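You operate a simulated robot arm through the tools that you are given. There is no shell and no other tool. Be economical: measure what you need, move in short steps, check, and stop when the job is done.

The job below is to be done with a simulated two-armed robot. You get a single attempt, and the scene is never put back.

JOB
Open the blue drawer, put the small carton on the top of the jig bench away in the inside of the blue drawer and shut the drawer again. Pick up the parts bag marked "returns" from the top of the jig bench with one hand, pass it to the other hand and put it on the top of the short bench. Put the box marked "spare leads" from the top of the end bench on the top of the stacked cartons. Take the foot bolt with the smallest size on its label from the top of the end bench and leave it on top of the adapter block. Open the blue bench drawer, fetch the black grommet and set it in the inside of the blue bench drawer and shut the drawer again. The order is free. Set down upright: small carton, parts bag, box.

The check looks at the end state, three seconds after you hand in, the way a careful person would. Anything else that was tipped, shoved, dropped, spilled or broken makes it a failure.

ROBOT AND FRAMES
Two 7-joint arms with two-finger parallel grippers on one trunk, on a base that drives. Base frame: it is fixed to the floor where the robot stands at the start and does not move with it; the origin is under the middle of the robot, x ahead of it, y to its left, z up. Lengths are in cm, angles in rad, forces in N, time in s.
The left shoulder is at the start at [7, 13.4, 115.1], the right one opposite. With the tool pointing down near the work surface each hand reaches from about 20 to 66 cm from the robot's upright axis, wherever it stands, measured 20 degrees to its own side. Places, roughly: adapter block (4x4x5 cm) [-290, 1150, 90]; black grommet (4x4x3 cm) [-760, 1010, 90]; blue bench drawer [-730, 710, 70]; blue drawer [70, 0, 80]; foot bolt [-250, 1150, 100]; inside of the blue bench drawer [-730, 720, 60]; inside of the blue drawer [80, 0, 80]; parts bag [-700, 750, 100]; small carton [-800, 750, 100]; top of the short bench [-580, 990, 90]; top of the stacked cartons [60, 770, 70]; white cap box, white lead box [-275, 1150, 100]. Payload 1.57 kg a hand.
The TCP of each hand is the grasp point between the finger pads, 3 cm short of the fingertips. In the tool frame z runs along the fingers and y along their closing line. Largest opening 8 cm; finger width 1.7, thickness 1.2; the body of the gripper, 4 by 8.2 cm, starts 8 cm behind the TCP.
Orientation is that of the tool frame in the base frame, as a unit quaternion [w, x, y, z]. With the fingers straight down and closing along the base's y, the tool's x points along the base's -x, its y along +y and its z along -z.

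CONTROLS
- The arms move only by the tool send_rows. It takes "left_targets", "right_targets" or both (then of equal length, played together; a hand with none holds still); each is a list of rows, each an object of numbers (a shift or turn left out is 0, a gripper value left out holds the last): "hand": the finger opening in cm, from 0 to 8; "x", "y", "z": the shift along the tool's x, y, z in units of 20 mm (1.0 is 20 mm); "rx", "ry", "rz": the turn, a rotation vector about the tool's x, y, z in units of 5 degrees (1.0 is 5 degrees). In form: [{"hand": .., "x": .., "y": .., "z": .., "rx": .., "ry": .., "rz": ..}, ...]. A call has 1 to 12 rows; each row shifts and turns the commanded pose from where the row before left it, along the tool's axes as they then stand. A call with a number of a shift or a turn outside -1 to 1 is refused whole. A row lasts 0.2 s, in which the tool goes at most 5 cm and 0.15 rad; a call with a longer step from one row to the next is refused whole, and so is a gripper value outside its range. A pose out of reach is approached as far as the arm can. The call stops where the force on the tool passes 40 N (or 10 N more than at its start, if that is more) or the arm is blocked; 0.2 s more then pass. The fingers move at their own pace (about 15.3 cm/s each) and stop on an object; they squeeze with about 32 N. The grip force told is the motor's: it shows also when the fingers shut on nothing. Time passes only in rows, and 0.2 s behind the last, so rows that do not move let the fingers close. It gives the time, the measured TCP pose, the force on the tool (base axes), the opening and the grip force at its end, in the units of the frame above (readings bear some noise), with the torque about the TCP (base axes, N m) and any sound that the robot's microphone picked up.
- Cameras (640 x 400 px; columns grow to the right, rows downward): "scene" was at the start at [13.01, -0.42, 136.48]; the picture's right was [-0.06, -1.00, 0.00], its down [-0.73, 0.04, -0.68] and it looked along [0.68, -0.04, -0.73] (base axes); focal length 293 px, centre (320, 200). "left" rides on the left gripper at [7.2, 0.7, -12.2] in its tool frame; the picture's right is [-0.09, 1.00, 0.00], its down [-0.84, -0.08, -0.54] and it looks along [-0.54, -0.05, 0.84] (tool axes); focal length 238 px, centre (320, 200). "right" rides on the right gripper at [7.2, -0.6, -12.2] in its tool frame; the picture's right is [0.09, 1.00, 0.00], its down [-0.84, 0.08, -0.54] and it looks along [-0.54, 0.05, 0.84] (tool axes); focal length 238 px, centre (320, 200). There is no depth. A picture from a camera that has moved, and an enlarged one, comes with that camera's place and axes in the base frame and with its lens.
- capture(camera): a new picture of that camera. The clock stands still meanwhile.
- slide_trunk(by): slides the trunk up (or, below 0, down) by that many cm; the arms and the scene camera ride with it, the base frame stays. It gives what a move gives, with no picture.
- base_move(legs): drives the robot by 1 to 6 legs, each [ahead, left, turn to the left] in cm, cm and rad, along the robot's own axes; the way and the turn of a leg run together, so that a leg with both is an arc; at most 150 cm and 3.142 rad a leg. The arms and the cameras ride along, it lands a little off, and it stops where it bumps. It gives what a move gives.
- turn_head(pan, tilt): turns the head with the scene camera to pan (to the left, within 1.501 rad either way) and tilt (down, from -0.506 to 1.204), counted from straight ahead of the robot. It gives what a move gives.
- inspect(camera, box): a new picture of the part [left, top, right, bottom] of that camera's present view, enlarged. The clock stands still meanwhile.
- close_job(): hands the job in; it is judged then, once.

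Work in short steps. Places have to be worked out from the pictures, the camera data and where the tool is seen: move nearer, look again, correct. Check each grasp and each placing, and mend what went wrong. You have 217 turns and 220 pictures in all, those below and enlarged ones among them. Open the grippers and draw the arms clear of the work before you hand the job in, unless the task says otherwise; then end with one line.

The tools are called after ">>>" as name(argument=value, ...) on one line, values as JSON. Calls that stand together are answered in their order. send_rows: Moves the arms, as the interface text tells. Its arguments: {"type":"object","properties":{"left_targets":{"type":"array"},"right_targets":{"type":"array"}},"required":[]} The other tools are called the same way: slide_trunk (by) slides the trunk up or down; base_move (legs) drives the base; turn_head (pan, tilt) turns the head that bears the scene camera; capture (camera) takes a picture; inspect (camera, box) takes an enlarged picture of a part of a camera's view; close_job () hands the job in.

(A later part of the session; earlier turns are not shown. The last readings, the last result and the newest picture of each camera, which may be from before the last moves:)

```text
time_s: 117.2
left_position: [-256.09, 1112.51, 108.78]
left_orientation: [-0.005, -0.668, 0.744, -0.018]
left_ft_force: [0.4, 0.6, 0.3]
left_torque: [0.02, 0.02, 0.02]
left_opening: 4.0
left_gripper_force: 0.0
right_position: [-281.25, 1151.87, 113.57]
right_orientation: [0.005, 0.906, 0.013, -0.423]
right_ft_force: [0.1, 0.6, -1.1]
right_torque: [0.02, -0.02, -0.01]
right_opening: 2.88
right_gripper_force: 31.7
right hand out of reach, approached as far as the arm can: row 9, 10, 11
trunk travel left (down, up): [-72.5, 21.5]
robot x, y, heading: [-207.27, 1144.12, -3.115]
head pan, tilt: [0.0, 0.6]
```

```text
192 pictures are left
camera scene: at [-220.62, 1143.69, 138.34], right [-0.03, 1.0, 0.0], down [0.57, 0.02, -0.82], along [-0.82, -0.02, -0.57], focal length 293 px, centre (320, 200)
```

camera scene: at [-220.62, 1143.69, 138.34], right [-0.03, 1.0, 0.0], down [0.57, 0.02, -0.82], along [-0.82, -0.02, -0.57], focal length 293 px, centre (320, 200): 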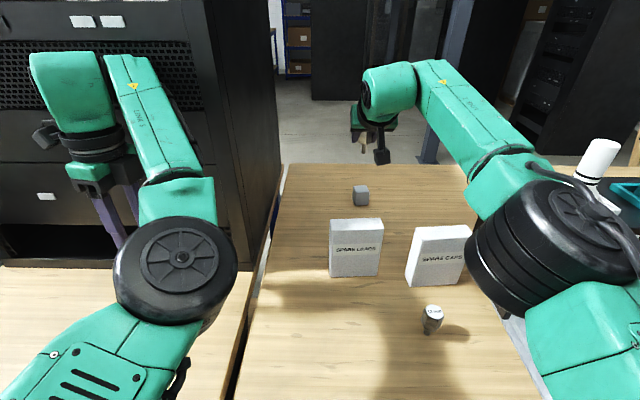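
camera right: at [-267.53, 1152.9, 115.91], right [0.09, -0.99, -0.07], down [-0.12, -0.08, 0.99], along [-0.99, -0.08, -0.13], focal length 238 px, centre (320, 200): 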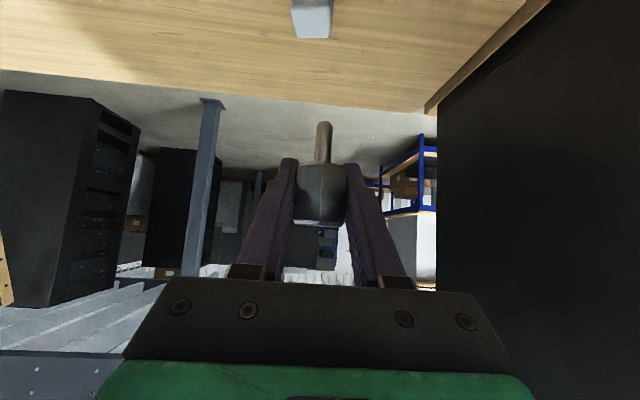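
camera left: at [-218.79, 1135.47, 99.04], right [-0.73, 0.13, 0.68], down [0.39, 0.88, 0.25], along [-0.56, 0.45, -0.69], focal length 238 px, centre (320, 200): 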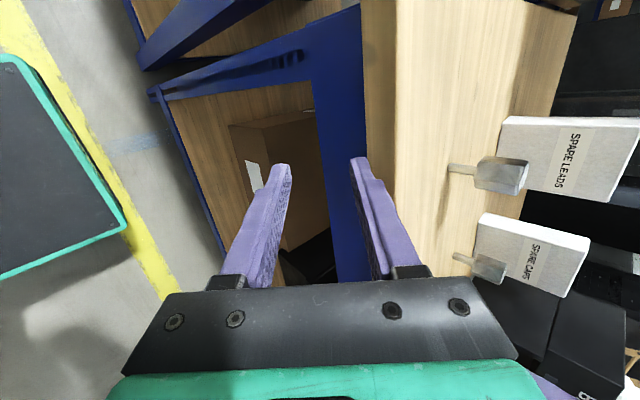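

The reach limit is at x≈-281; the block centre is at about (-289.3, 1153.5). I look down to see how much closer the base can get.

>>> turn_head(pan=0.3, tilt=1.2)

>>> capture(camera="scene")

>>> capture(camera="left")

```text
time_s: 118.2
left_position: [-256.15, 1112.62, 108.85]
left_orientation: [-0.004, -0.668, 0.744, -0.018]
left_ft_force: [0.3, -0.1, 0.2]
left_torque: [0.0, 0.0, 0.01]
left_opening: 4.0
left_gripper_force: 0.1
right_position: [-281.25, 1151.84, 113.66]
right_orientation: [0.006, 0.906, 0.012, -0.423]
right_ft_force: [-0.3, -1.0, -1.0]
right_torque: [-0.01, 0.01, 0.01]
right_opening: 2.9
right_gripper_force: 32.2
trunk travel left (down, up): [-72.5, 21.5]
robot x, y, heading: [-206.81, 1144.06, -3.115]
head pan, tilt: [0.3, 1.201]
```

```text
191 pictures are left
camera scene: at [-217.07, 1142.18, 133.89], right [-0.32, 0.95, 0.0], down [0.88, 0.3, -0.36], along [-0.34, -0.12, -0.93], focal length 293 px, centre (320, 200)
```

scene: 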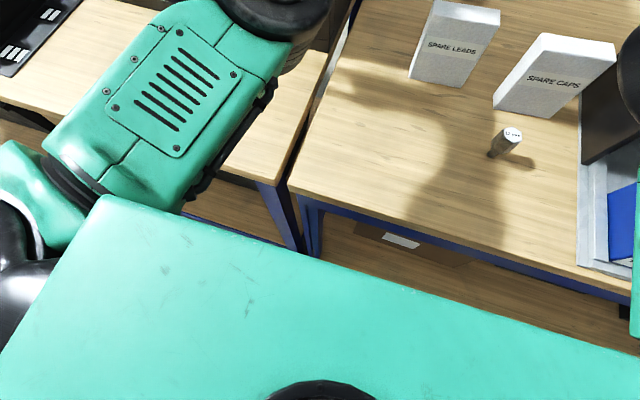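

```text
190 pictures are left
camera left: at [-257.73, 1105.84, 121.14], right [-0.98, 0.2, -0.03], down [0.16, 0.84, 0.52], along [0.12, 0.5, -0.86], focal length 238 px, centre (320, 200)
```

left: 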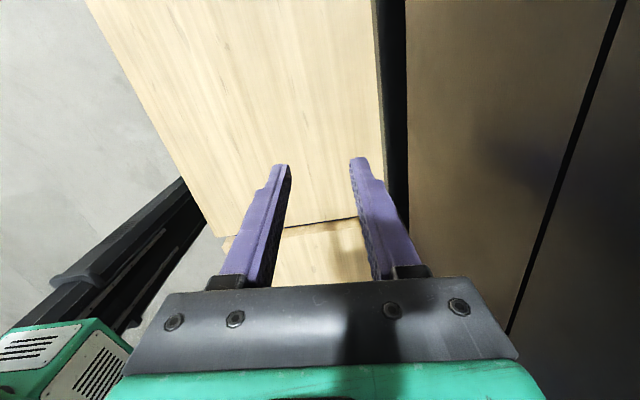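

I can't reach it well from this side; open floor lies behind the bench, from where the block is close. So I keep the bolt in the right hand, pull that arm back, and now take the box with the left hand. First clear the right arm.

>>> send_rows(right_targets=[{"x": 0.67, "z": -1}, {"x": 0.67, "z": -1}, {"x": 0.67, "y": -0.6, "z": -1}, {"x": 0.67, "y": -0.9, "z": -1}, {"x": 0.67, "y": -0.9, "z": -1}, {"x": 0.67, "y": -0.9, "z": -1}, {"x": 0.67, "y": -0.9, "z": -1}, {"x": 0.67, "y": -0.9, "z": -1}, {"x": 0.67, "y": -0.9, "z": -1}, {"x": 0.67, "y": -0.9, "z": -1}, {"x": 0.67, "y": -0.9, "z": -1}, {"x": 0.67, "y": -0.9, "z": -1}])

>>> turn_head(pan=0, tilt=0.8)

>>> capture(camera="scene")

>>> inspect(camera="scene", box=[280, 80, 480, 205])

```text
time_s: 120.8
left_position: [-255.85, 1112.6, 108.97]
left_orientation: [-0.005, -0.668, 0.744, -0.018]
left_ft_force: [-0.3, 0.5, -0.6]
left_torque: [0.0, -0.01, -0.03]
left_opening: 3.99
left_gripper_force: 0.0
right_position: [-252.73, 1170.14, 116.74]
right_orientation: [0.005, 0.906, 0.012, -0.423]
right_ft_force: [0.6, 0.1, -0.8]
right_torque: [0.01, -0.01, -0.02]
right_opening: 2.9
right_gripper_force: 31.6
trunk travel left (down, up): [-72.5, 21.5]
robot x, y, heading: [-206.67, 1144.3, -3.113]
head pan, tilt: [0.3, 1.201]
```

```text
time_s: 121.7
left_position: [-256.13, 1112.52, 108.81]
left_orientation: [-0.003, -0.668, 0.744, -0.018]
left_ft_force: [0.0, 0.0, 0.5]
left_torque: [-0.01, 0.02, 0.0]
left_opening: 4.02
left_gripper_force: 0.0
right_position: [-252.94, 1170.05, 116.59]
right_orientation: [0.005, 0.906, 0.012, -0.423]
right_ft_force: [0.4, 0.9, -0.8]
right_torque: [0.01, 0.01, 0.01]
right_opening: 2.88
right_gripper_force: 32.6
trunk travel left (down, up): [-72.5, 21.5]
robot x, y, heading: [-206.89, 1143.77, -3.114]
head pan, tilt: [0.0, 0.799]
```

```text
189 pictures are left
camera scene: at [-219.82, 1143.75, 136.65], right [-0.03, 1.0, 0.0], down [0.72, 0.02, -0.7], along [-0.7, -0.02, -0.72], focal length 293 px, centre (320, 200)
```

scene: 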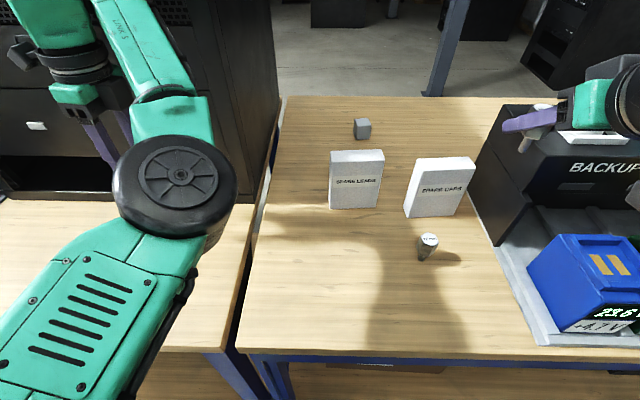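

```text
3.20 times, centred on (380, 142) of scene
camera zoom: at [-219.82, 1143.75, 136.65], right [-0.03, 1.0, 0.0], down [0.72, 0.02, -0.7], along [-0.7, -0.02, -0.72], focal length 938 px, centre (128, 384)
```

zoom: 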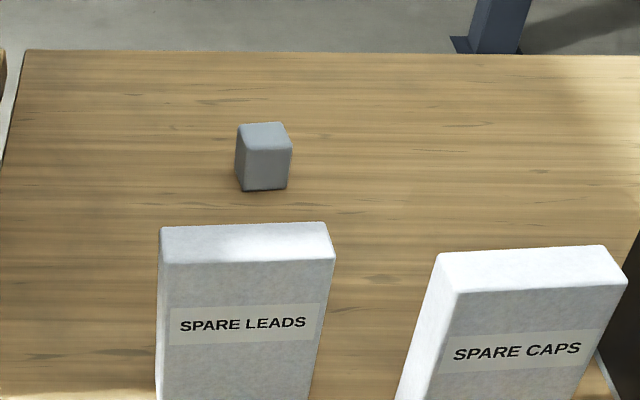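

Box top centre ≈(-264.5, 1149.5, 102.8), yawed ~-6°. I align the left hand and move over it at safe height.

>>> send_rows(left_targets=[{"hand": 7, "z": -1, "rz": -1}, {"rz": -1}, {"rz": -0.36}, {"x": -1}, {"x": -1}, {"x": -1}, {"x": -1}, {"x": -1}, {"x": -1}, {"x": -1}, {"x": -1}, {"x": -1}])

>>> send_rows(left_targets=[{"x": -1}, {"x": -1}, {"x": -1}, {"x": -1}, {"x": -1}, {"x": -1}, {"x": -1}, {"x": -1, "y": 0.8}, {"x": -0.9, "y": 0.8}, {"y": 0.8}])

>>> capture(camera="left")

>>> capture(camera="scene")

```text
time_s: 124.3
left_position: [-256.47, 1113.59, 110.75]
left_orientation: [0.007, 0.741, -0.672, 0.016]
left_ft_force: [0.7, -0.6, 0.3]
left_torque: [-0.02, 0.02, -0.03]
left_opening: 7.0
left_gripper_force: 0.1
left hand out of reach, approached as far as the arm can: row 4, 5, 6, 7, 8, 9, 10, 11, 12
right_position: [-252.66, 1169.76, 116.91]
right_orientation: [0.005, 0.906, 0.013, -0.423]
right_ft_force: [0.4, 0.5, 0.0]
right_torque: [0.01, -0.02, -0.01]
right_opening: 2.89
right_gripper_force: 32.2
trunk travel left (down, up): [-72.5, 21.5]
robot x, y, heading: [-206.87, 1144.03, -3.117]
head pan, tilt: [0.0, 0.799]
```

```text
time_s: 126.7
left_position: [-257.78, 1114.65, 111.81]
left_orientation: [0.006, 0.752, -0.659, 0.004]
left_ft_force: [5.6, 2.8, -3.0]
left_torque: [-0.01, -0.11, -0.11]
left_opening: 6.49
left_gripper_force: 0.0
left hand out of reach, approached as far as the arm can: row 1, 2, 3, 4, 5, 6, 7
right_position: [-250.08, 1168.18, 118.11]
right_orientation: [0.008, 0.9, 0.022, -0.435]
right_ft_force: [0.2, 1.2, -1.5]
right_torque: [-0.04, 0.04, 0.06]
right_opening: 2.88
right_gripper_force: 31.4
trunk travel left (down, up): [-72.5, 21.5]
robot x, y, heading: [-206.16, 1143.63, -3.095]
head pan, tilt: [0.0, 0.799]
stopped in row 10 (left hand): the arm was blocked; the commanded pose is now the measured one
```

```text
187 pictures are left
camera left: at [-257.51, 1107.67, 124.1], right [-1.0, -0.04, 0.0], down [-0.03, 0.85, 0.53], along [-0.02, 0.53, -0.85], focal length 238 px, centre (320, 200)
```

left: 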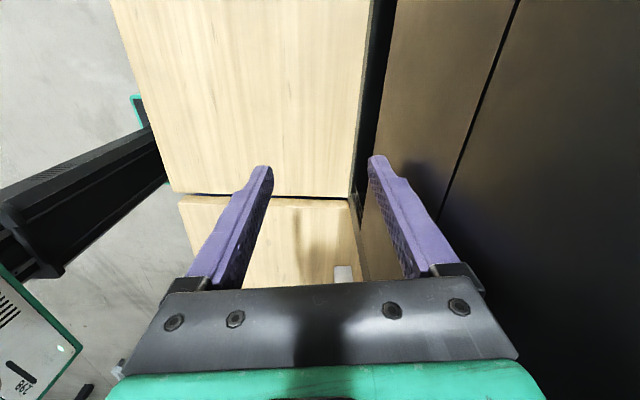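

```text
186 pictures are left
camera scene: at [-215.86, 1142.54, 136.99], right [-0.05, 1.0, 0.01], down [0.7, 0.04, -0.72], along [-0.72, -0.03, -0.7], focal length 293 px, centre (320, 200)
```

scene: 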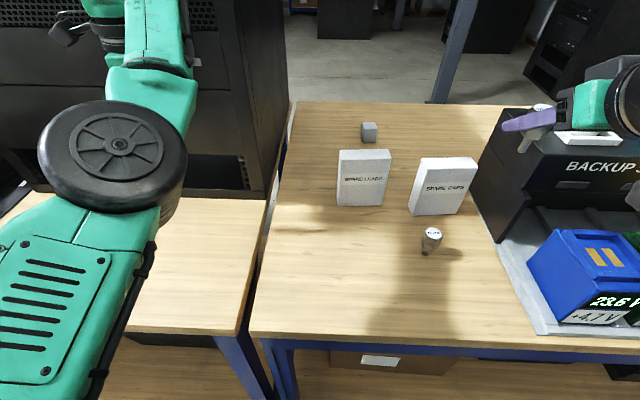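

The left finger touched the rack front lightly and the arm is in a bad branch. I back the robot away and restore the left hand's neutral orientation.

>>> base_move(legs=[[-45, 0, 0]])

>>> send_rows(left_targets=[{"rz": -1}, {"rz": -1}, {"rz": -1}, {"rz": -1}, {"rz": -1}, {"rz": -1}, {"rz": -1}, {"rz": -1}, {"rz": -1}, {"rz": -1}, {"rz": -1}, {"rz": -1}])

>>> capture(camera="scene")

```text
time_s: 129.4
left_position: [-216.28, 1117.84, 110.33]
left_orientation: [0.001, 0.746, -0.666, 0.02]
left_ft_force: [-0.3, -0.7, -0.4]
left_torque: [-0.03, -0.01, -0.03]
left_opening: 7.0
left_gripper_force: 0.1
right_position: [-208.24, 1170.9, 116.66]
right_orientation: [0.008, 0.907, 0.017, -0.421]
right_ft_force: [0.3, -0.2, -0.8]
right_torque: [0.02, -0.01, -0.02]
right_opening: 2.87
right_gripper_force: 32.2
trunk travel left (down, up): [-72.5, 21.5]
robot x, y, heading: [-161.65, 1145.45, -3.098]
head pan, tilt: [0.0, 0.799]
```

```text
time_s: 132.0
left_position: [-216.35, 1117.69, 110.58]
left_orientation: [0.012, 0.979, -0.203, 0.015]
left_ft_force: [0.4, -0.1, 0.3]
left_torque: [0.02, -0.02, 0.0]
left_opening: 7.01
left_gripper_force: 0.0
right_position: [-208.17, 1170.84, 116.6]
right_orientation: [0.008, 0.906, 0.016, -0.422]
right_ft_force: [0.1, 0.1, -1.0]
right_torque: [-0.03, 0.03, 0.01]
right_opening: 2.87
right_gripper_force: 31.2
trunk travel left (down, up): [-72.5, 21.5]
robot x, y, heading: [-161.56, 1145.38, -3.104]
head pan, tilt: [0.0, 0.799]
```

```text
185 pictures are left
camera scene: at [-174.72, 1145.04, 136.66], right [-0.04, 1.0, 0.0], down [0.72, 0.03, -0.7], along [-0.7, -0.03, -0.72], focal length 293 px, centre (320, 200)
```

scene: 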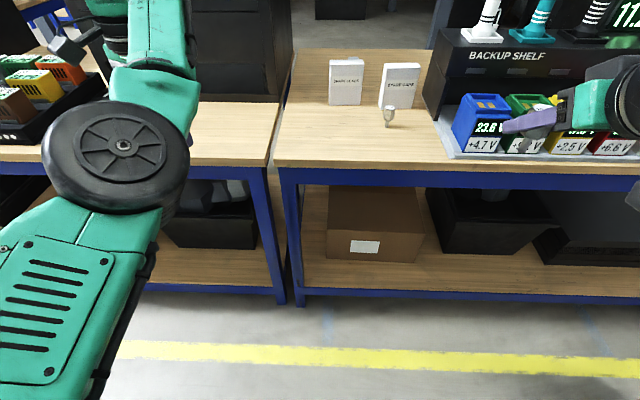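

Rack and bench items look undisturbed. I finish the neutral roll and test moving the left hand inward.

>>> send_rows(left_targets=[{"rz": -1}, {"rz": -1}, {"rz": -1}, {"rz": -1}, {"rz": -1}, {"y": -1}, {"y": -1}, {"y": -1}, {"y": -1}, {"y": -1}])

>>> capture(camera="scene")

```text
time_s: 134.2
left_position: [-217.47, 1127.69, 110.5]
left_orientation: [0.015, 1.0, 0.013, 0.013]
left_ft_force: [-0.3, -0.5, -0.7]
left_torque: [0.01, 0.04, -0.03]
left_opening: 6.99
left_gripper_force: 0.1
left hand out of reach, approached as far as the arm can: row 9
right_position: [-208.22, 1170.83, 116.64]
right_orientation: [0.008, 0.906, 0.017, -0.422]
right_ft_force: [0.5, 0.3, -1.2]
right_torque: [-0.02, 0.01, 0.02]
right_opening: 2.86
right_gripper_force: 32.2
trunk travel left (down, up): [-72.5, 21.5]
robot x, y, heading: [-161.69, 1145.32, -3.102]
head pan, tilt: [0.0, 0.799]
```

```text
184 pictures are left
camera scene: at [-174.72, 1145.1, 136.66], right [-0.04, 1.0, 0.0], down [0.72, 0.03, -0.7], along [-0.7, -0.03, -0.72], focal length 293 px, centre (320, 200)
```

scene: 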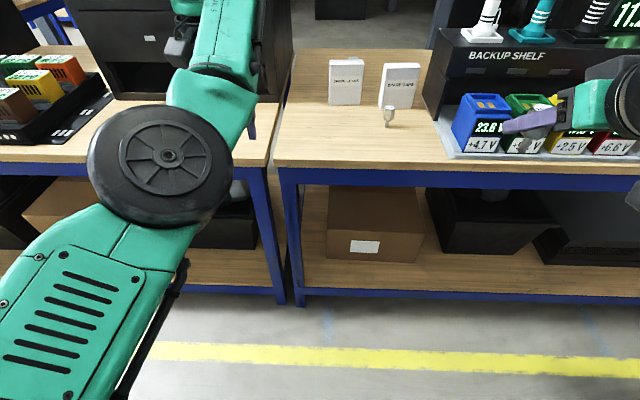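

That works. Now I roll the left hand the other way (camera inward) to close along x, matched to the box yaw.

>>> send_rows(left_targets=[{"rz": -1}, {"rz": -1}, {"rz": -1}, {"rz": -1}, {"rz": -1}, {"rz": -1}, {"rz": -1}, {"rz": -1}, {"rz": -1}, {"rz": -1}])

>>> send_rows(left_targets=[{"rz": -1}, {"rz": -1}, {"rz": -1}, {"rz": -1}, {"rz": -1}, {"rz": -1}, {"rz": -1}, {"rz": -1}, {"rz": -0.84}])

>>> capture(camera="scene")

```text
time_s: 136.4
left_position: [-217.28, 1127.55, 110.35]
left_orientation: [0.018, 0.9, 0.435, 0.006]
left_ft_force: [0.2, 0.0, 0.2]
left_torque: [0.01, 0.02, 0.01]
left_opening: 7.0
left_gripper_force: 0.0
left hand out of reach, approached as far as the arm can: row 5
right_position: [-208.19, 1170.78, 116.61]
right_orientation: [0.007, 0.906, 0.016, -0.422]
right_ft_force: [-0.4, 0.3, -0.6]
right_torque: [-0.01, 0.01, -0.01]
right_opening: 2.88
right_gripper_force: 31.7
trunk travel left (down, up): [-72.5, 21.5]
robot x, y, heading: [-161.47, 1145.44, -3.1]
head pan, tilt: [0.0, 0.799]
```

```text
time_s: 138.4
left_position: [-217.27, 1127.55, 110.29]
left_orientation: [0.018, 0.671, 0.742, -0.002]
left_ft_force: [0.6, 0.1, 0.1]
left_torque: [0.0, 0.01, 0.0]
left_opening: 6.99
left_gripper_force: 0.1
right_position: [-208.16, 1170.92, 116.58]
right_orientation: [0.008, 0.906, 0.017, -0.423]
right_ft_force: [0.2, 0.4, -0.5]
right_torque: [0.01, -0.02, 0.02]
right_opening: 2.87
right_gripper_force: 31.3
trunk travel left (down, up): [-72.5, 21.5]
robot x, y, heading: [-161.53, 1145.05, -3.108]
head pan, tilt: [0.0, 0.799]
```

```text
183 pictures are left
camera scene: at [-174.72, 1145.04, 136.66], right [-0.04, 1.0, 0.0], down [0.72, 0.03, -0.7], along [-0.7, -0.03, -0.72], focal length 293 px, centre (320, 200)
```

scene: 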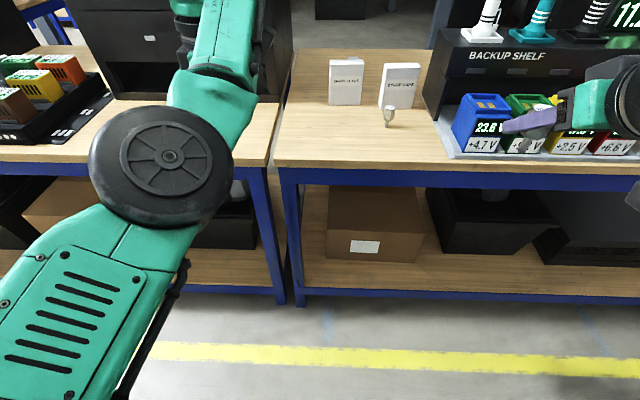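

Left hand is aligned with the box. I fix its small tilt, and move the right hand a bit back, up and outward to make room.

>>> send_rows(left_targets=[{"rx": 0.24, "ry": 0.31}, {"x": 1}, {"x": 1}, {"x": 1}, {"x": 1}], right_targets=[{"x": 0.643, "z": -0.766, "y": -0.4}, {"x": 0.643, "z": -0.766, "y": -0.4}, {"x": 0.643, "z": -0.766, "y": -0.4}, {"x": -0.766, "z": -0.643}, {"x": -0.766, "z": -0.643}])

>>> base_move(legs=[[25, -4, 0]])

>>> capture(camera="scene")

```text
time_s: 139.6
left_position: [-218.68, 1134.67, 110.5]
left_orientation: [-0.001, 0.666, 0.746, 0.0]
left_ft_force: [0.3, -0.2, -0.2]
left_torque: [-0.03, -0.01, 0.01]
left_opening: 7.01
left_gripper_force: 0.1
left hand out of reach, approached as far as the arm can: row 1, 5
right_position: [-202.36, 1173.5, 120.73]
right_orientation: [0.007, 0.907, 0.016, -0.421]
right_ft_force: [0.1, 0.7, -1.5]
right_torque: [-0.03, -0.01, 0.05]
right_opening: 2.89
right_gripper_force: 32.1
trunk travel left (down, up): [-72.5, 21.5]
robot x, y, heading: [-161.67, 1145.39, -3.104]
head pan, tilt: [0.0, 0.799]
```

```text
time_s: 141.4
left_position: [-243.73, 1137.95, 110.66]
left_orientation: [-0.004, 0.667, 0.745, -0.001]
left_ft_force: [0.8, -0.3, 0.2]
left_torque: [0.01, 0.02, 0.01]
left_opening: 6.97
left_gripper_force: 0.1
right_position: [-227.46, 1176.56, 120.68]
right_orientation: [0.007, 0.906, 0.016, -0.423]
right_ft_force: [0.0, 0.4, -1.1]
right_torque: [-0.03, 0.03, 0.02]
right_opening: 2.85
right_gripper_force: 31.9
trunk travel left (down, up): [-72.5, 21.5]
robot x, y, heading: [-186.98, 1148.55, -3.106]
head pan, tilt: [0.0, 0.799]
```

```text
182 pictures are left
camera scene: at [-199.91, 1148.11, 136.68], right [-0.04, 1.0, 0.0], down [0.72, 0.03, -0.7], along [-0.7, -0.03, -0.72], focal length 293 px, centre (320, 200)
```

scene: 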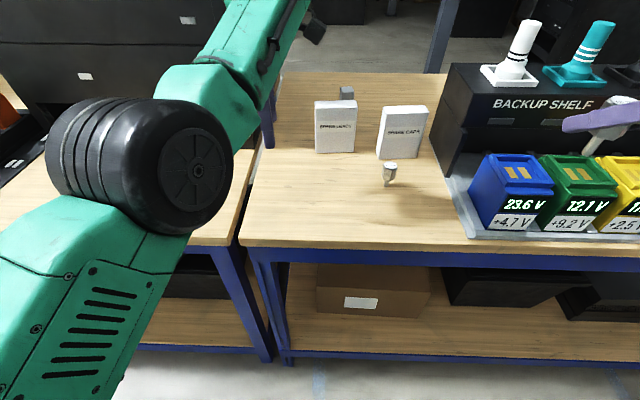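

The left hand moves poorly sideways, so I use the base to position it over the box (hand tips stay 5 cm above the box).

>>> base_move(legs=[[19.5, -12, 0]])

>>> capture(camera="left")

>>> capture(camera="scene")

```text
time_s: 143.2
left_position: [-263.67, 1149.44, 110.73]
left_orientation: [-0.004, 0.667, 0.745, -0.001]
left_ft_force: [0.7, -0.5, 0.6]
left_torque: [-0.01, 0.01, 0.0]
left_opening: 6.99
left_gripper_force: 0.1
right_position: [-247.18, 1188.09, 120.76]
right_orientation: [0.007, 0.906, 0.017, -0.422]
right_ft_force: [0.6, 0.4, -0.7]
right_torque: [-0.01, 0.01, -0.01]
right_opening: 2.87
right_gripper_force: 32.0
trunk travel left (down, up): [-72.5, 21.5]
robot x, y, heading: [-206.61, 1160.15, -3.101]
head pan, tilt: [0.0, 0.799]
```

```text
181 pictures are left
camera left: at [-263.71, 1156.52, 122.84], right [1.0, 0.02, -0.01], down [0.02, -0.84, 0.54], along [0.01, -0.54, -0.84], focal length 238 px, centre (320, 200)
```

left: 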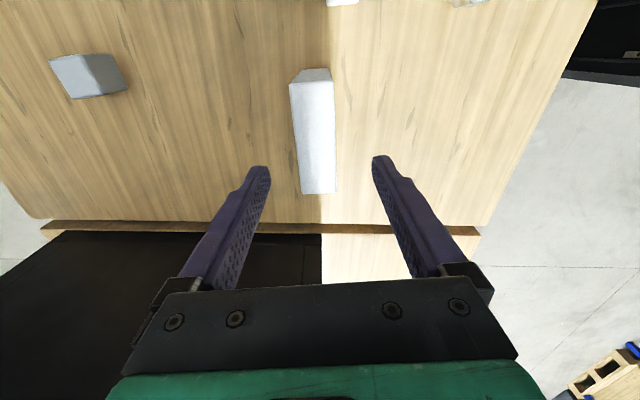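

```text
180 pictures are left
camera scene: at [-219.75, 1159.63, 136.68], right [-0.04, 1.0, 0.0], down [0.72, 0.03, -0.7], along [-0.7, -0.03, -0.72], focal length 293 px, centre (320, 200)
```

scene: 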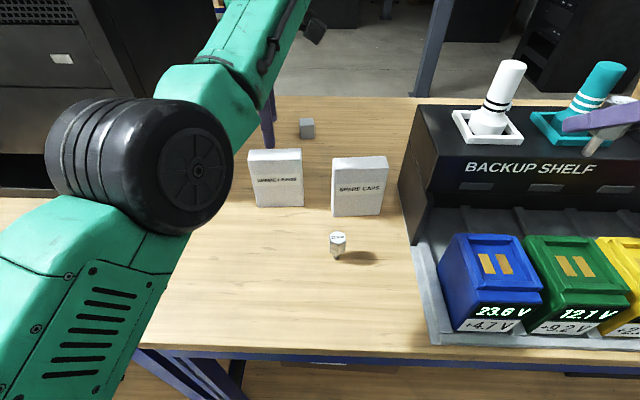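

The TCP is centred over the box (centre ≈(-264, 1149.4)). I descend 12.8 cm and close.

>>> send_rows(left_targets=[{"z": 1}, {"z": 1}, {"z": 1}, {"z": 1}, {"z": 1}, {"z": 1}, {"z": 0.4}, {"hand": 0}, {}, {}])

>>> capture(camera="left")

```text
time_s: 145.4
left_position: [-264.1, 1149.39, 97.8]
left_orientation: [-0.003, 0.667, 0.745, 0.001]
left_ft_force: [-0.4, 0.5, -0.2]
left_torque: [-0.06, -0.05, 0.06]
left_opening: 3.49
left_gripper_force: 31.8
left hand out of reach, approached as far as the arm can: row 3
right_position: [-247.44, 1188.12, 120.7]
right_orientation: [0.008, 0.906, 0.017, -0.422]
right_ft_force: [0.4, 0.4, -1.3]
right_torque: [-0.02, 0.01, 0.0]
right_opening: 2.91
right_gripper_force: 31.9
trunk travel left (down, up): [-72.5, 21.5]
robot x, y, heading: [-206.38, 1159.89, -3.107]
head pan, tilt: [0.0, 0.799]
```

```text
179 pictures are left
camera left: at [-264.24, 1156.67, 109.97], right [1.0, 0.02, 0.0], down [0.02, -0.84, 0.54], along [0.01, -0.54, -0.84], focal length 238 px, centre (320, 200)
```

left: 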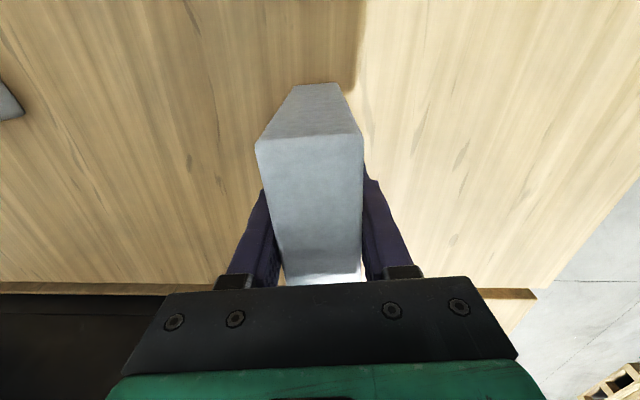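

Box held at 3.49 cm. I lift it 14 cm and then back the robot away.

>>> send_rows(left_targets=[{"z": -1}, {"z": -1}, {"z": -1}, {"z": -1}, {"z": -1}, {"z": -1}, {"z": -1}])

>>> base_move(legs=[[-50, 0, 0]])

>>> capture(camera="left")

>>> capture(camera="right")

>>> capture(camera="scene")

```text
time_s: 147.0
left_position: [-264.69, 1149.02, 111.98]
left_orientation: [-0.026, 0.656, 0.754, -0.005]
left_ft_force: [0.0, -0.2, -1.5]
left_torque: [0.0, 0.03, -0.01]
left_opening: 3.5
left_gripper_force: 31.8
left hand out of reach, approached as far as the arm can: row 7
right_position: [-247.45, 1188.07, 120.67]
right_orientation: [0.007, 0.906, 0.017, -0.422]
right_ft_force: [0.1, 0.3, -0.7]
right_torque: [-0.02, 0.04, -0.03]
right_opening: 2.9
right_gripper_force: 32.0
trunk travel left (down, up): [-72.5, 21.5]
robot x, y, heading: [-206.84, 1160.1, -3.105]
head pan, tilt: [0.0, 0.799]
```

```text
time_s: 149.9
left_position: [-214.66, 1151.09, 111.87]
left_orientation: [-0.026, 0.657, 0.753, -0.005]
left_ft_force: [0.8, 0.0, -1.6]
left_torque: [-0.01, 0.0, 0.0]
left_opening: 3.49
left_gripper_force: 32.3
right_position: [-197.4, 1189.96, 120.6]
right_orientation: [0.008, 0.906, 0.016, -0.422]
right_ft_force: [-0.3, -0.6, -1.0]
right_torque: [0.01, -0.01, 0.03]
right_opening: 2.88
right_gripper_force: 32.5
trunk travel left (down, up): [-72.5, 21.5]
robot x, y, heading: [-156.87, 1161.82, -3.105]
head pan, tilt: [0.0, 0.799]
```

```text
178 pictures are left
camera left: at [-214.46, 1157.88, 124.26], right [1.0, 0.04, -0.04], down [0.06, -0.85, 0.52], along [-0.02, -0.52, -0.85], focal length 238 px, centre (320, 200)
```

left: 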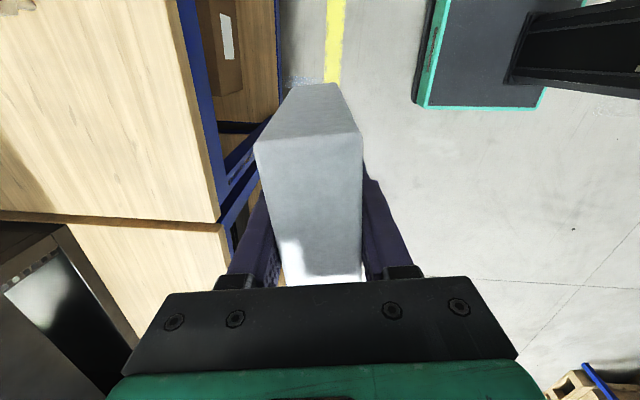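

```text
177 pictures are left
camera right: at [-183.7, 1191.25, 122.92], right [0.1, -0.99, -0.07], down [-0.12, -0.08, 0.99], along [-0.99, -0.09, -0.13], focal length 238 px, centre (320, 200)
```

right: 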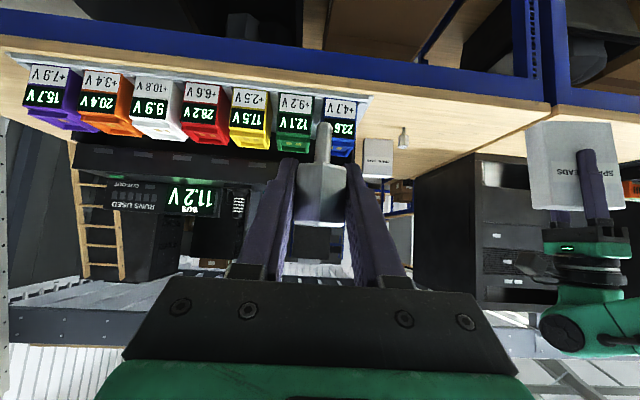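

```text
176 pictures are left
camera scene: at [-169.94, 1161.57, 136.64], right [-0.04, 1.0, 0.0], down [0.72, 0.03, -0.7], along [-0.7, -0.03, -0.72], focal length 293 px, centre (320, 200)
```

scene: 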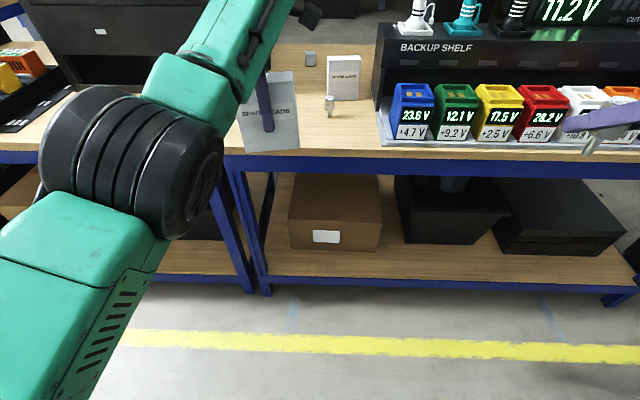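

Both objects are held. I drive down the aisle past the black roll and turn to face the stacked cartons at (60, 770).

>>> base_move(legs=[[-15, 0, 0], [0, 0, 1.534], [130, -18, 0], [130, -15, 0], [130, 0, 0], [0, 0, 1.571]])

>>> turn_head(pan=0, tilt=0.3)

>>> capture(camera="scene")

```text
time_s: 177.4
left_position: [-114.34, 777.58, 112.03]
left_orientation: [-0.003, 0.731, -0.681, 0.027]
left_ft_force: [0.1, -0.2, -1.6]
left_torque: [0.0, -0.03, -0.01]
left_opening: 3.49
left_gripper_force: 32.5
right_position: [-134.07, 739.67, 120.65]
right_orientation: [0.423, 0.013, 0.906, -0.005]
right_ft_force: [0.1, 0.4, -1.0]
right_torque: [0.04, 0.0, 0.01]
right_opening: 2.87
right_gripper_force: 32.0
trunk travel left (down, up): [-72.5, 21.5]
robot x, y, heading: [-173.04, 770.34, -0.032]
head pan, tilt: [0.0, 0.799]
```

```text
time_s: 178.4
left_position: [-114.35, 777.47, 111.98]
left_orientation: [-0.004, 0.731, -0.682, 0.027]
left_ft_force: [-0.2, 0.2, -1.8]
left_torque: [0.04, 0.01, 0.02]
left_opening: 3.49
left_gripper_force: 31.9
right_position: [-134.13, 739.74, 120.6]
right_orientation: [0.423, 0.013, 0.906, -0.006]
right_ft_force: [0.2, 0.4, -0.5]
right_torque: [-0.01, -0.02, -0.02]
right_opening: 2.87
right_gripper_force: 31.9
trunk travel left (down, up): [-72.5, 21.5]
robot x, y, heading: [-172.66, 770.31, -0.028]
head pan, tilt: [0.0, 0.3]
```

```text
175 pictures are left
camera scene: at [-158.37, 769.97, 141.08], right [-0.03, -1.0, 0.0], down [-0.3, 0.01, -0.95], along [0.95, -0.03, -0.3], focal length 293 px, centre (320, 200)
```

scene: 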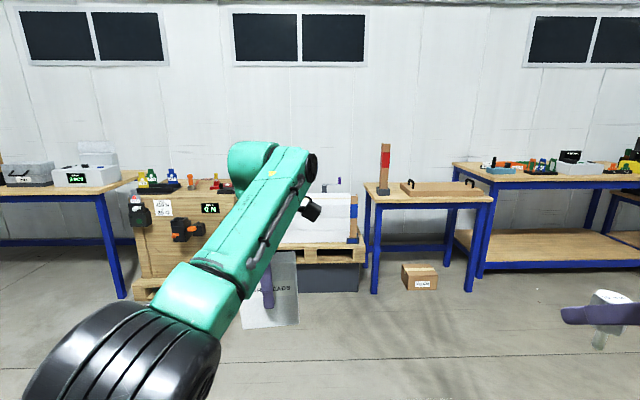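

The stacked cartons (white, on a pallet) are straight ahead. I drive nearer and look down at their top.

>>> base_move(legs=[[120, 0, 0.028]])

>>> turn_head(pan=-0.2, tilt=0.55)

>>> capture(camera="scene")

>>> capture(camera="left")

>>> capture(camera="right")

```text
time_s: 184.4
left_position: [4.15, 777.95, 112.09]
left_orientation: [-0.005, 0.742, -0.67, 0.028]
left_ft_force: [0.4, -0.3, -2.4]
left_torque: [0.01, 0.03, -0.03]
left_opening: 3.49
left_gripper_force: 32.0
right_position: [-14.41, 739.6, 120.71]
right_orientation: [0.423, -0.002, 0.906, 0.001]
right_ft_force: [0.4, -0.8, -1.2]
right_torque: [0.01, 0.0, -0.01]
right_opening: 2.89
right_gripper_force: 32.2
trunk travel left (down, up): [-72.5, 21.5]
robot x, y, heading: [-53.82, 768.9, 0.003]
head pan, tilt: [0.0, 0.3]
```

```text
time_s: 185.2
left_position: [4.23, 778.0, 112.08]
left_orientation: [-0.004, 0.742, -0.67, 0.026]
left_ft_force: [0.6, -0.4, -1.8]
left_torque: [0.01, 0.02, -0.02]
left_opening: 3.48
left_gripper_force: 32.0
right_position: [-14.34, 739.6, 120.71]
right_orientation: [0.422, -0.001, 0.907, 0.0]
right_ft_force: [-0.2, 0.4, -1.5]
right_torque: [-0.01, 0.01, -0.01]
right_opening: 2.86
right_gripper_force: 32.1
trunk travel left (down, up): [-72.5, 21.5]
robot x, y, heading: [-53.79, 768.65, -0.0]
head pan, tilt: [-0.201, 0.55]
```

```text
174 pictures are left
camera scene: at [-40.02, 767.23, 138.8], right [-0.19, -0.98, 0.0], down [-0.51, 0.1, -0.85], along [0.84, -0.17, -0.52], focal length 293 px, centre (320, 200)
```

scene: 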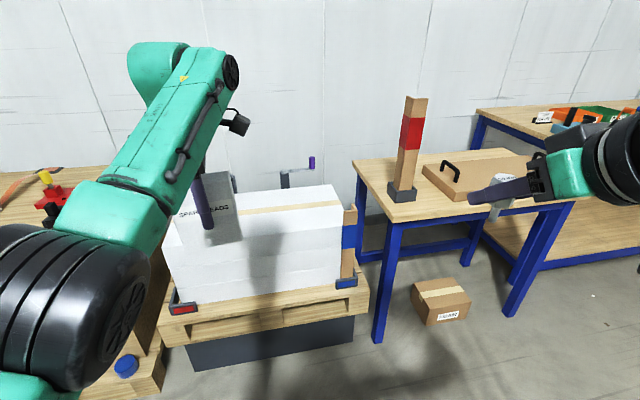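

```text
173 pictures are left
camera left: at [3.85, 771.06, 124.29], right [-1.0, -0.01, -0.04], down [-0.03, 0.86, 0.52], along [0.03, 0.52, -0.85], focal length 238 px, centre (320, 200)
```

left: 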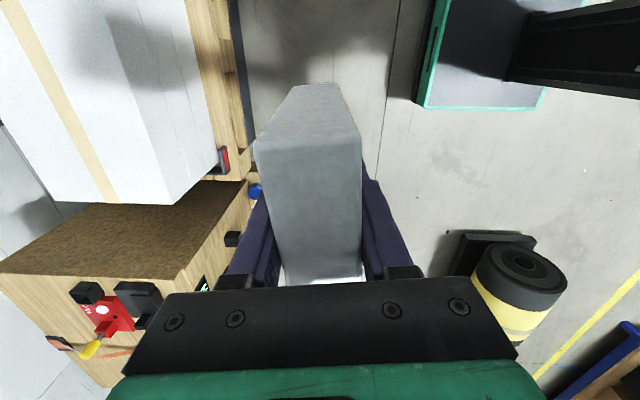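

```text
172 pictures are left
camera right: at [-28.45, 738.95, 122.94], right [-0.06, 1.0, -0.07], down [0.12, 0.08, 0.99], along [0.99, 0.05, -0.13], focal length 238 px, centre (320, 200)
```

right: 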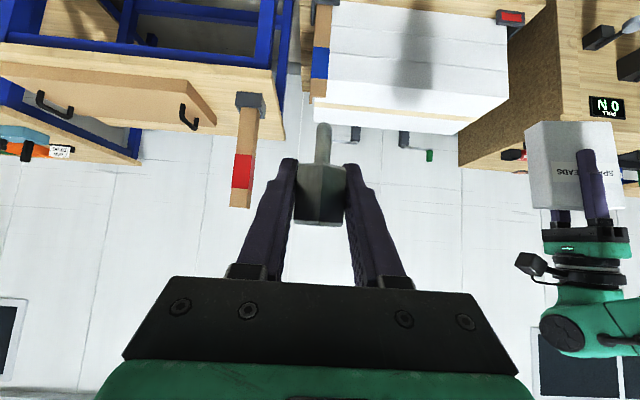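

The carton stack top is at z≈70: front edge from (63.5, 737) to (47, 806), about 35 deep (yaw ~13°). I lower the left hand with the arm here in free space and see how the elbow goes.

>>> send_rows(left_targets=[{"z": 1}, {"z": 1}, {"z": 1}, {"z": 1}, {"z": 1}, {"z": 1}, {"z": 1}, {"z": 1}, {"z": 1}, {"z": 1}])

>>> turn_head(pan=0.3, tilt=0.75)

>>> capture(camera="scene")

>>> capture(camera="right")

```text
time_s: 187.4
left_position: [5.84, 777.04, 94.53]
left_orientation: [-0.005, 0.742, -0.67, 0.027]
left_ft_force: [-0.3, -0.3, -1.4]
left_torque: [0.0, 0.0, -0.02]
left_opening: 3.47
left_gripper_force: 32.7
left hand out of reach, approached as far as the arm can: row 2
right_position: [-14.25, 739.51, 120.67]
right_orientation: [0.422, -0.002, 0.907, 0.0]
right_ft_force: [0.3, -0.2, -1.0]
right_torque: [0.02, 0.0, 0.0]
right_opening: 2.91
right_gripper_force: 32.2
trunk travel left (down, up): [-72.5, 21.5]
robot x, y, heading: [-53.84, 768.84, -0.002]
head pan, tilt: [-0.201, 0.55]
```

```text
time_s: 188.3
left_position: [5.64, 776.98, 94.5]
left_orientation: [-0.004, 0.742, -0.67, 0.026]
left_ft_force: [-0.2, -0.6, -1.4]
left_torque: [0.0, -0.01, -0.01]
left_opening: 3.48
left_gripper_force: 32.0
right_position: [-14.2, 739.51, 120.55]
right_orientation: [0.422, -0.002, 0.906, 0.001]
right_ft_force: [0.1, -0.6, -0.8]
right_torque: [-0.02, -0.05, -0.02]
right_opening: 2.89
right_gripper_force: 31.8
trunk travel left (down, up): [-72.5, 21.5]
robot x, y, heading: [-54.02, 768.81, 0.006]
head pan, tilt: [0.3, 0.75]
```

```text
171 pictures are left
camera scene: at [-40.95, 771.45, 137.06], right [0.3, -0.95, 0.0], down [-0.65, -0.2, -0.73], along [0.7, 0.22, -0.68], focal length 293 px, centre (320, 200)
```

scene: 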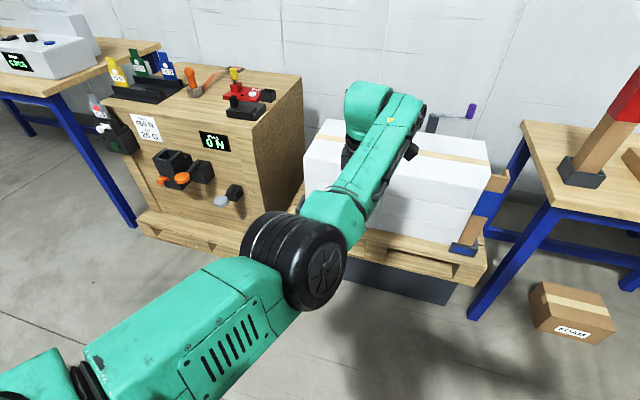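

```text
170 pictures are left
camera right: at [-28.47, 738.94, 122.94], right [-0.06, 1.0, -0.07], down [0.12, 0.08, 0.99], along [0.99, 0.05, -0.13], focal length 238 px, centre (320, 200)
```

right: 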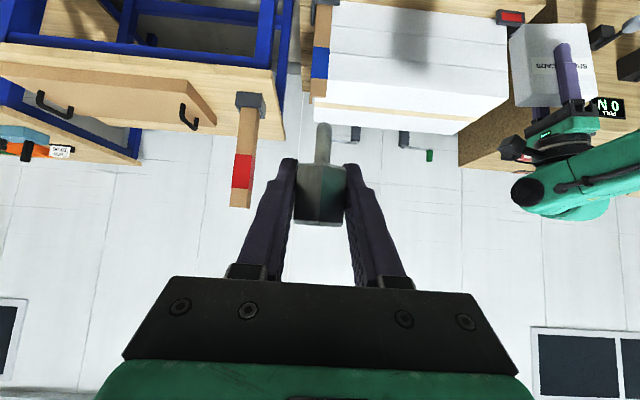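

Elbow stays above the tray level if I lower the trunk ~16 cm. I lower 9 cm, then drive forward 56 and 10 left so box hangs over the stack and the right hand stays clear of the post.

>>> slide_trunk(by=-8)

>>> base_move(legs=[[5, 10, 0], [35, 0, 0]])

>>> capture(camera="scene")

>>> capture(camera="right")

>>> capture(camera="left")

```text
time_s: 189.5
left_position: [5.52, 776.94, 86.67]
left_orientation: [-0.004, 0.742, -0.67, 0.027]
left_ft_force: [0.9, 1.2, -1.9]
left_torque: [0.01, -0.02, -0.02]
left_opening: 3.46
left_gripper_force: 31.3
right_position: [-14.3, 739.58, 112.71]
right_orientation: [0.422, -0.002, 0.906, 0.001]
right_ft_force: [0.2, -0.4, -0.6]
right_torque: [-0.02, -0.01, 0.02]
right_opening: 2.88
right_gripper_force: 31.4
trunk travel left (down, up): [-64.5, 29.5]
robot x, y, heading: [-54.3, 768.91, 0.008]
head pan, tilt: [0.3, 0.75]
```

```text
time_s: 192.6
left_position: [45.83, 786.99, 86.52]
left_orientation: [-0.004, 0.743, -0.669, 0.027]
left_ft_force: [-0.4, -0.5, -1.8]
left_torque: [0.01, 0.01, -0.02]
left_opening: 3.52
left_gripper_force: 32.2
right_position: [25.92, 749.6, 112.77]
right_orientation: [0.424, -0.003, 0.906, 0.001]
right_ft_force: [-0.2, -0.1, -0.5]
right_torque: [-0.01, -0.02, 0.01]
right_opening: 2.87
right_gripper_force: 32.0
trunk travel left (down, up): [-64.5, 29.5]
robot x, y, heading: [-13.89, 778.97, 0.009]
head pan, tilt: [0.3, 0.75]
```

```text
169 pictures are left
camera scene: at [-0.7, 781.43, 129.06], right [0.3, -0.95, 0.0], down [-0.65, -0.21, -0.73], along [0.7, 0.22, -0.68], focal length 293 px, centre (320, 200)
```

scene: 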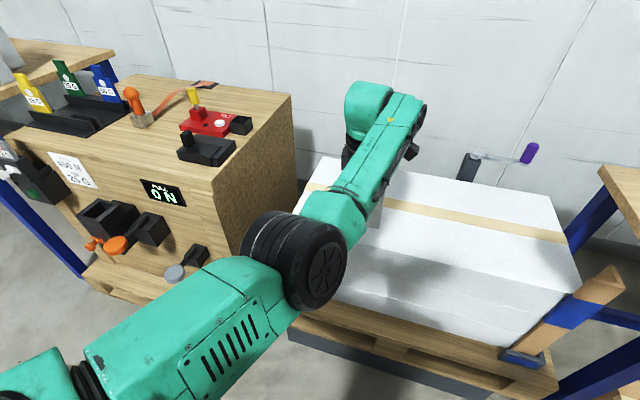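

```text
168 pictures are left
camera right: at [11.83, 748.93, 114.95], right [-0.06, 1.0, -0.07], down [0.12, 0.08, 0.99], along [0.99, 0.05, -0.13], focal length 238 px, centre (320, 200)
```

right: 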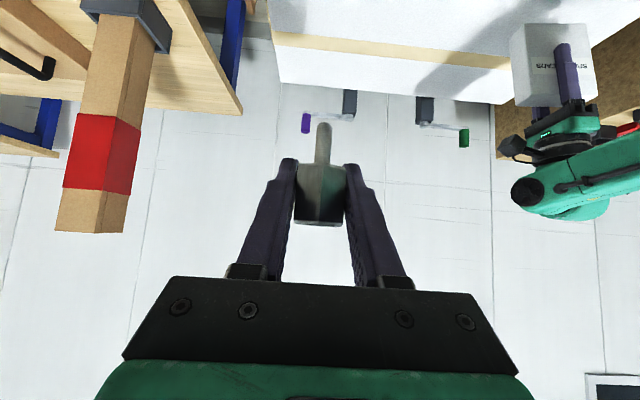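

```text
167 pictures are left
camera left: at [45.44, 780.13, 98.9], right [-1.0, -0.01, -0.05], down [-0.03, 0.86, 0.52], along [0.03, 0.52, -0.85], focal length 238 px, centre (320, 200)
```

left: 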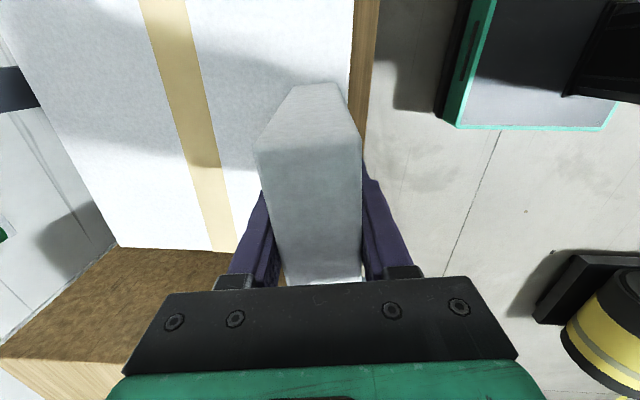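

All clear. I drive 16 cm more and lower the trunk until the box stands.

>>> base_move(legs=[[16, 0, 0]])

>>> slide_trunk(by=-6)

>>> capture(camera="left")

>>> capture(camera="right")

```text
time_s: 194.0
left_position: [61.56, 786.98, 86.53]
left_orientation: [-0.004, 0.743, -0.669, 0.027]
left_ft_force: [0.1, -0.2, -2.1]
left_torque: [0.0, -0.01, -0.03]
left_opening: 3.47
left_gripper_force: 31.9
right_position: [41.68, 749.53, 112.75]
right_orientation: [0.423, -0.003, 0.906, 0.001]
right_ft_force: [-1.5, 0.4, -0.9]
right_torque: [0.03, 0.0, -0.02]
right_opening: 2.89
right_gripper_force: 31.9
trunk travel left (down, up): [-64.5, 29.5]
robot x, y, heading: [2.06, 778.88, 0.011]
head pan, tilt: [0.3, 0.75]
```

```text
time_s: 195.0
left_position: [61.41, 786.99, 81.11]
left_orientation: [-0.009, 0.742, -0.669, 0.03]
left_ft_force: [3.1, -3.0, 35.7]
left_torque: [0.08, 0.35, 0.05]
left_opening: 3.47
left_gripper_force: 31.9
right_position: [41.26, 749.54, 106.87]
right_orientation: [0.424, -0.001, 0.906, 0.001]
right_ft_force: [-0.2, 0.1, -0.4]
right_torque: [0.01, -0.02, 0.0]
right_opening: 2.88
right_gripper_force: 31.7
trunk travel left (down, up): [-58.5, 35.5]
robot x, y, heading: [2.1, 778.79, 0.007]
head pan, tilt: [0.3, 0.75]
```

```text
166 pictures are left
camera left: at [60.83, 780.09, 93.48], right [-1.0, -0.01, -0.06], down [-0.04, 0.85, 0.52], along [0.04, 0.52, -0.85], focal length 238 px, centre (320, 200)
```

left: 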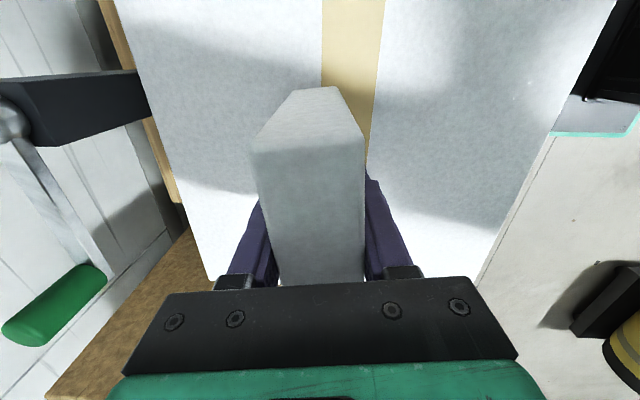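

```text
165 pictures are left
camera right: at [27.09, 748.89, 109.08], right [-0.06, 1.0, -0.07], down [0.12, 0.08, 0.99], along [0.99, 0.05, -0.12], focal length 238 px, centre (320, 200)
```

right: 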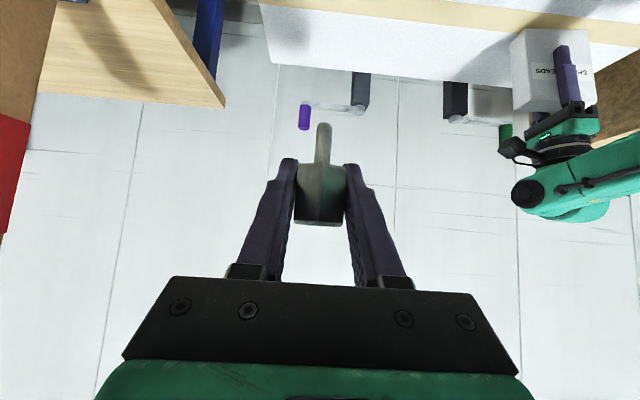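

The box is in contact, tilted ~3°. I lift a little, straighten it, and set it down again lightly.

>>> send_rows(left_targets=[{"z": -0.5}, {"rx": -0.65, "ry": -0.31}, {}, {"z": 0.15}, {"z": 0.15}, {}])

>>> inspect(camera="right", box=[440, 0, 640, 125])

```text
time_s: 196.4
left_position: [61.6, 786.92, 81.17]
left_orientation: [0.004, 0.743, -0.669, 0.001]
left_ft_force: [6.0, 0.2, 14.8]
left_torque: [-0.82, -0.78, 0.25]
left_opening: 3.5
left_gripper_force: 31.9
left hand out of reach, approached as far as the arm can: row 2
right_position: [41.47, 749.67, 106.66]
right_orientation: [0.424, -0.001, 0.906, 0.0]
right_ft_force: [-0.4, -0.3, -0.5]
right_torque: [-0.02, 0.01, 0.02]
right_opening: 2.86
right_gripper_force: 32.2
trunk travel left (down, up): [-58.5, 35.5]
robot x, y, heading: [2.12, 778.49, 0.007]
head pan, tilt: [0.3, 0.75]
```

```text
3.20 times, centred on (540, 62) of right
camera zoom: at [27.38, 748.97, 109.01], right [-0.06, 1.0, -0.07], down [0.12, 0.08, 0.99], along [0.99, 0.05, -0.13], focal length 763 px, centre (-384, 640)
```

zoom: 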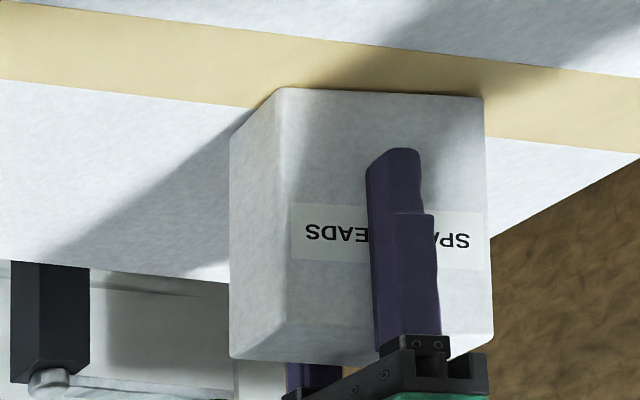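

The box stands flat. I open the left hand and rise straight up.

>>> send_rows(left_targets=[{"hand": 6}, {}, {"z": -1}, {"z": -1}, {"z": -1}, {"z": -1}, {"z": -1}, {"z": -1}])

>>> capture(camera="right")

>>> capture(camera="left")

```text
time_s: 198.2
left_position: [60.77, 787.42, 92.96]
left_orientation: [0.006, 0.743, -0.669, -0.002]
left_ft_force: [0.5, -0.2, 0.3]
left_torque: [-0.02, -0.01, 0.01]
left_opening: 6.01
left_gripper_force: 0.2
left hand out of reach, approached as far as the arm can: row 7, 8
right_position: [41.57, 749.65, 106.68]
right_orientation: [0.423, -0.002, 0.906, 0.001]
right_ft_force: [-1.0, -0.3, -1.1]
right_torque: [-0.02, 0.02, 0.01]
right_opening: 2.87
right_gripper_force: 32.1
trunk travel left (down, up): [-58.5, 35.5]
robot x, y, heading: [2.23, 778.95, 0.007]
head pan, tilt: [0.3, 0.75]
```

```text
163 pictures are left
camera right: at [27.48, 749.01, 108.97], right [-0.06, 1.0, -0.07], down [0.12, 0.08, 0.99], along [0.99, 0.05, -0.13], focal length 238 px, centre (320, 200)
```

right: 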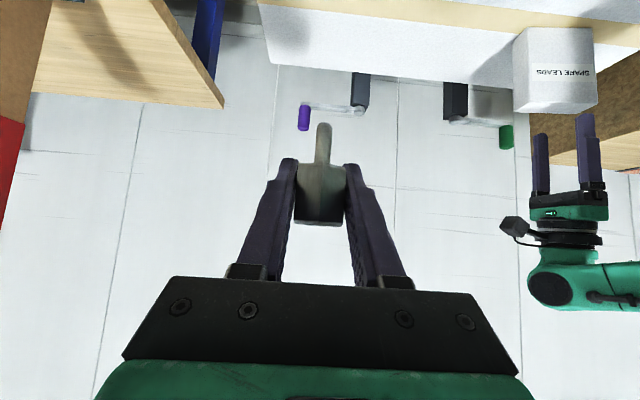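

```text
162 pictures are left
camera left: at [61.09, 780.24, 105.23], right [-1.0, -0.01, 0.01], down [0.0, 0.84, 0.54], along [-0.02, 0.54, -0.84], focal length 238 px, centre (320, 200)
```

left: 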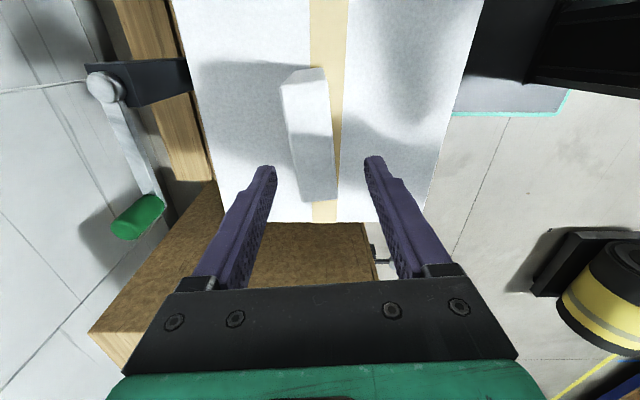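

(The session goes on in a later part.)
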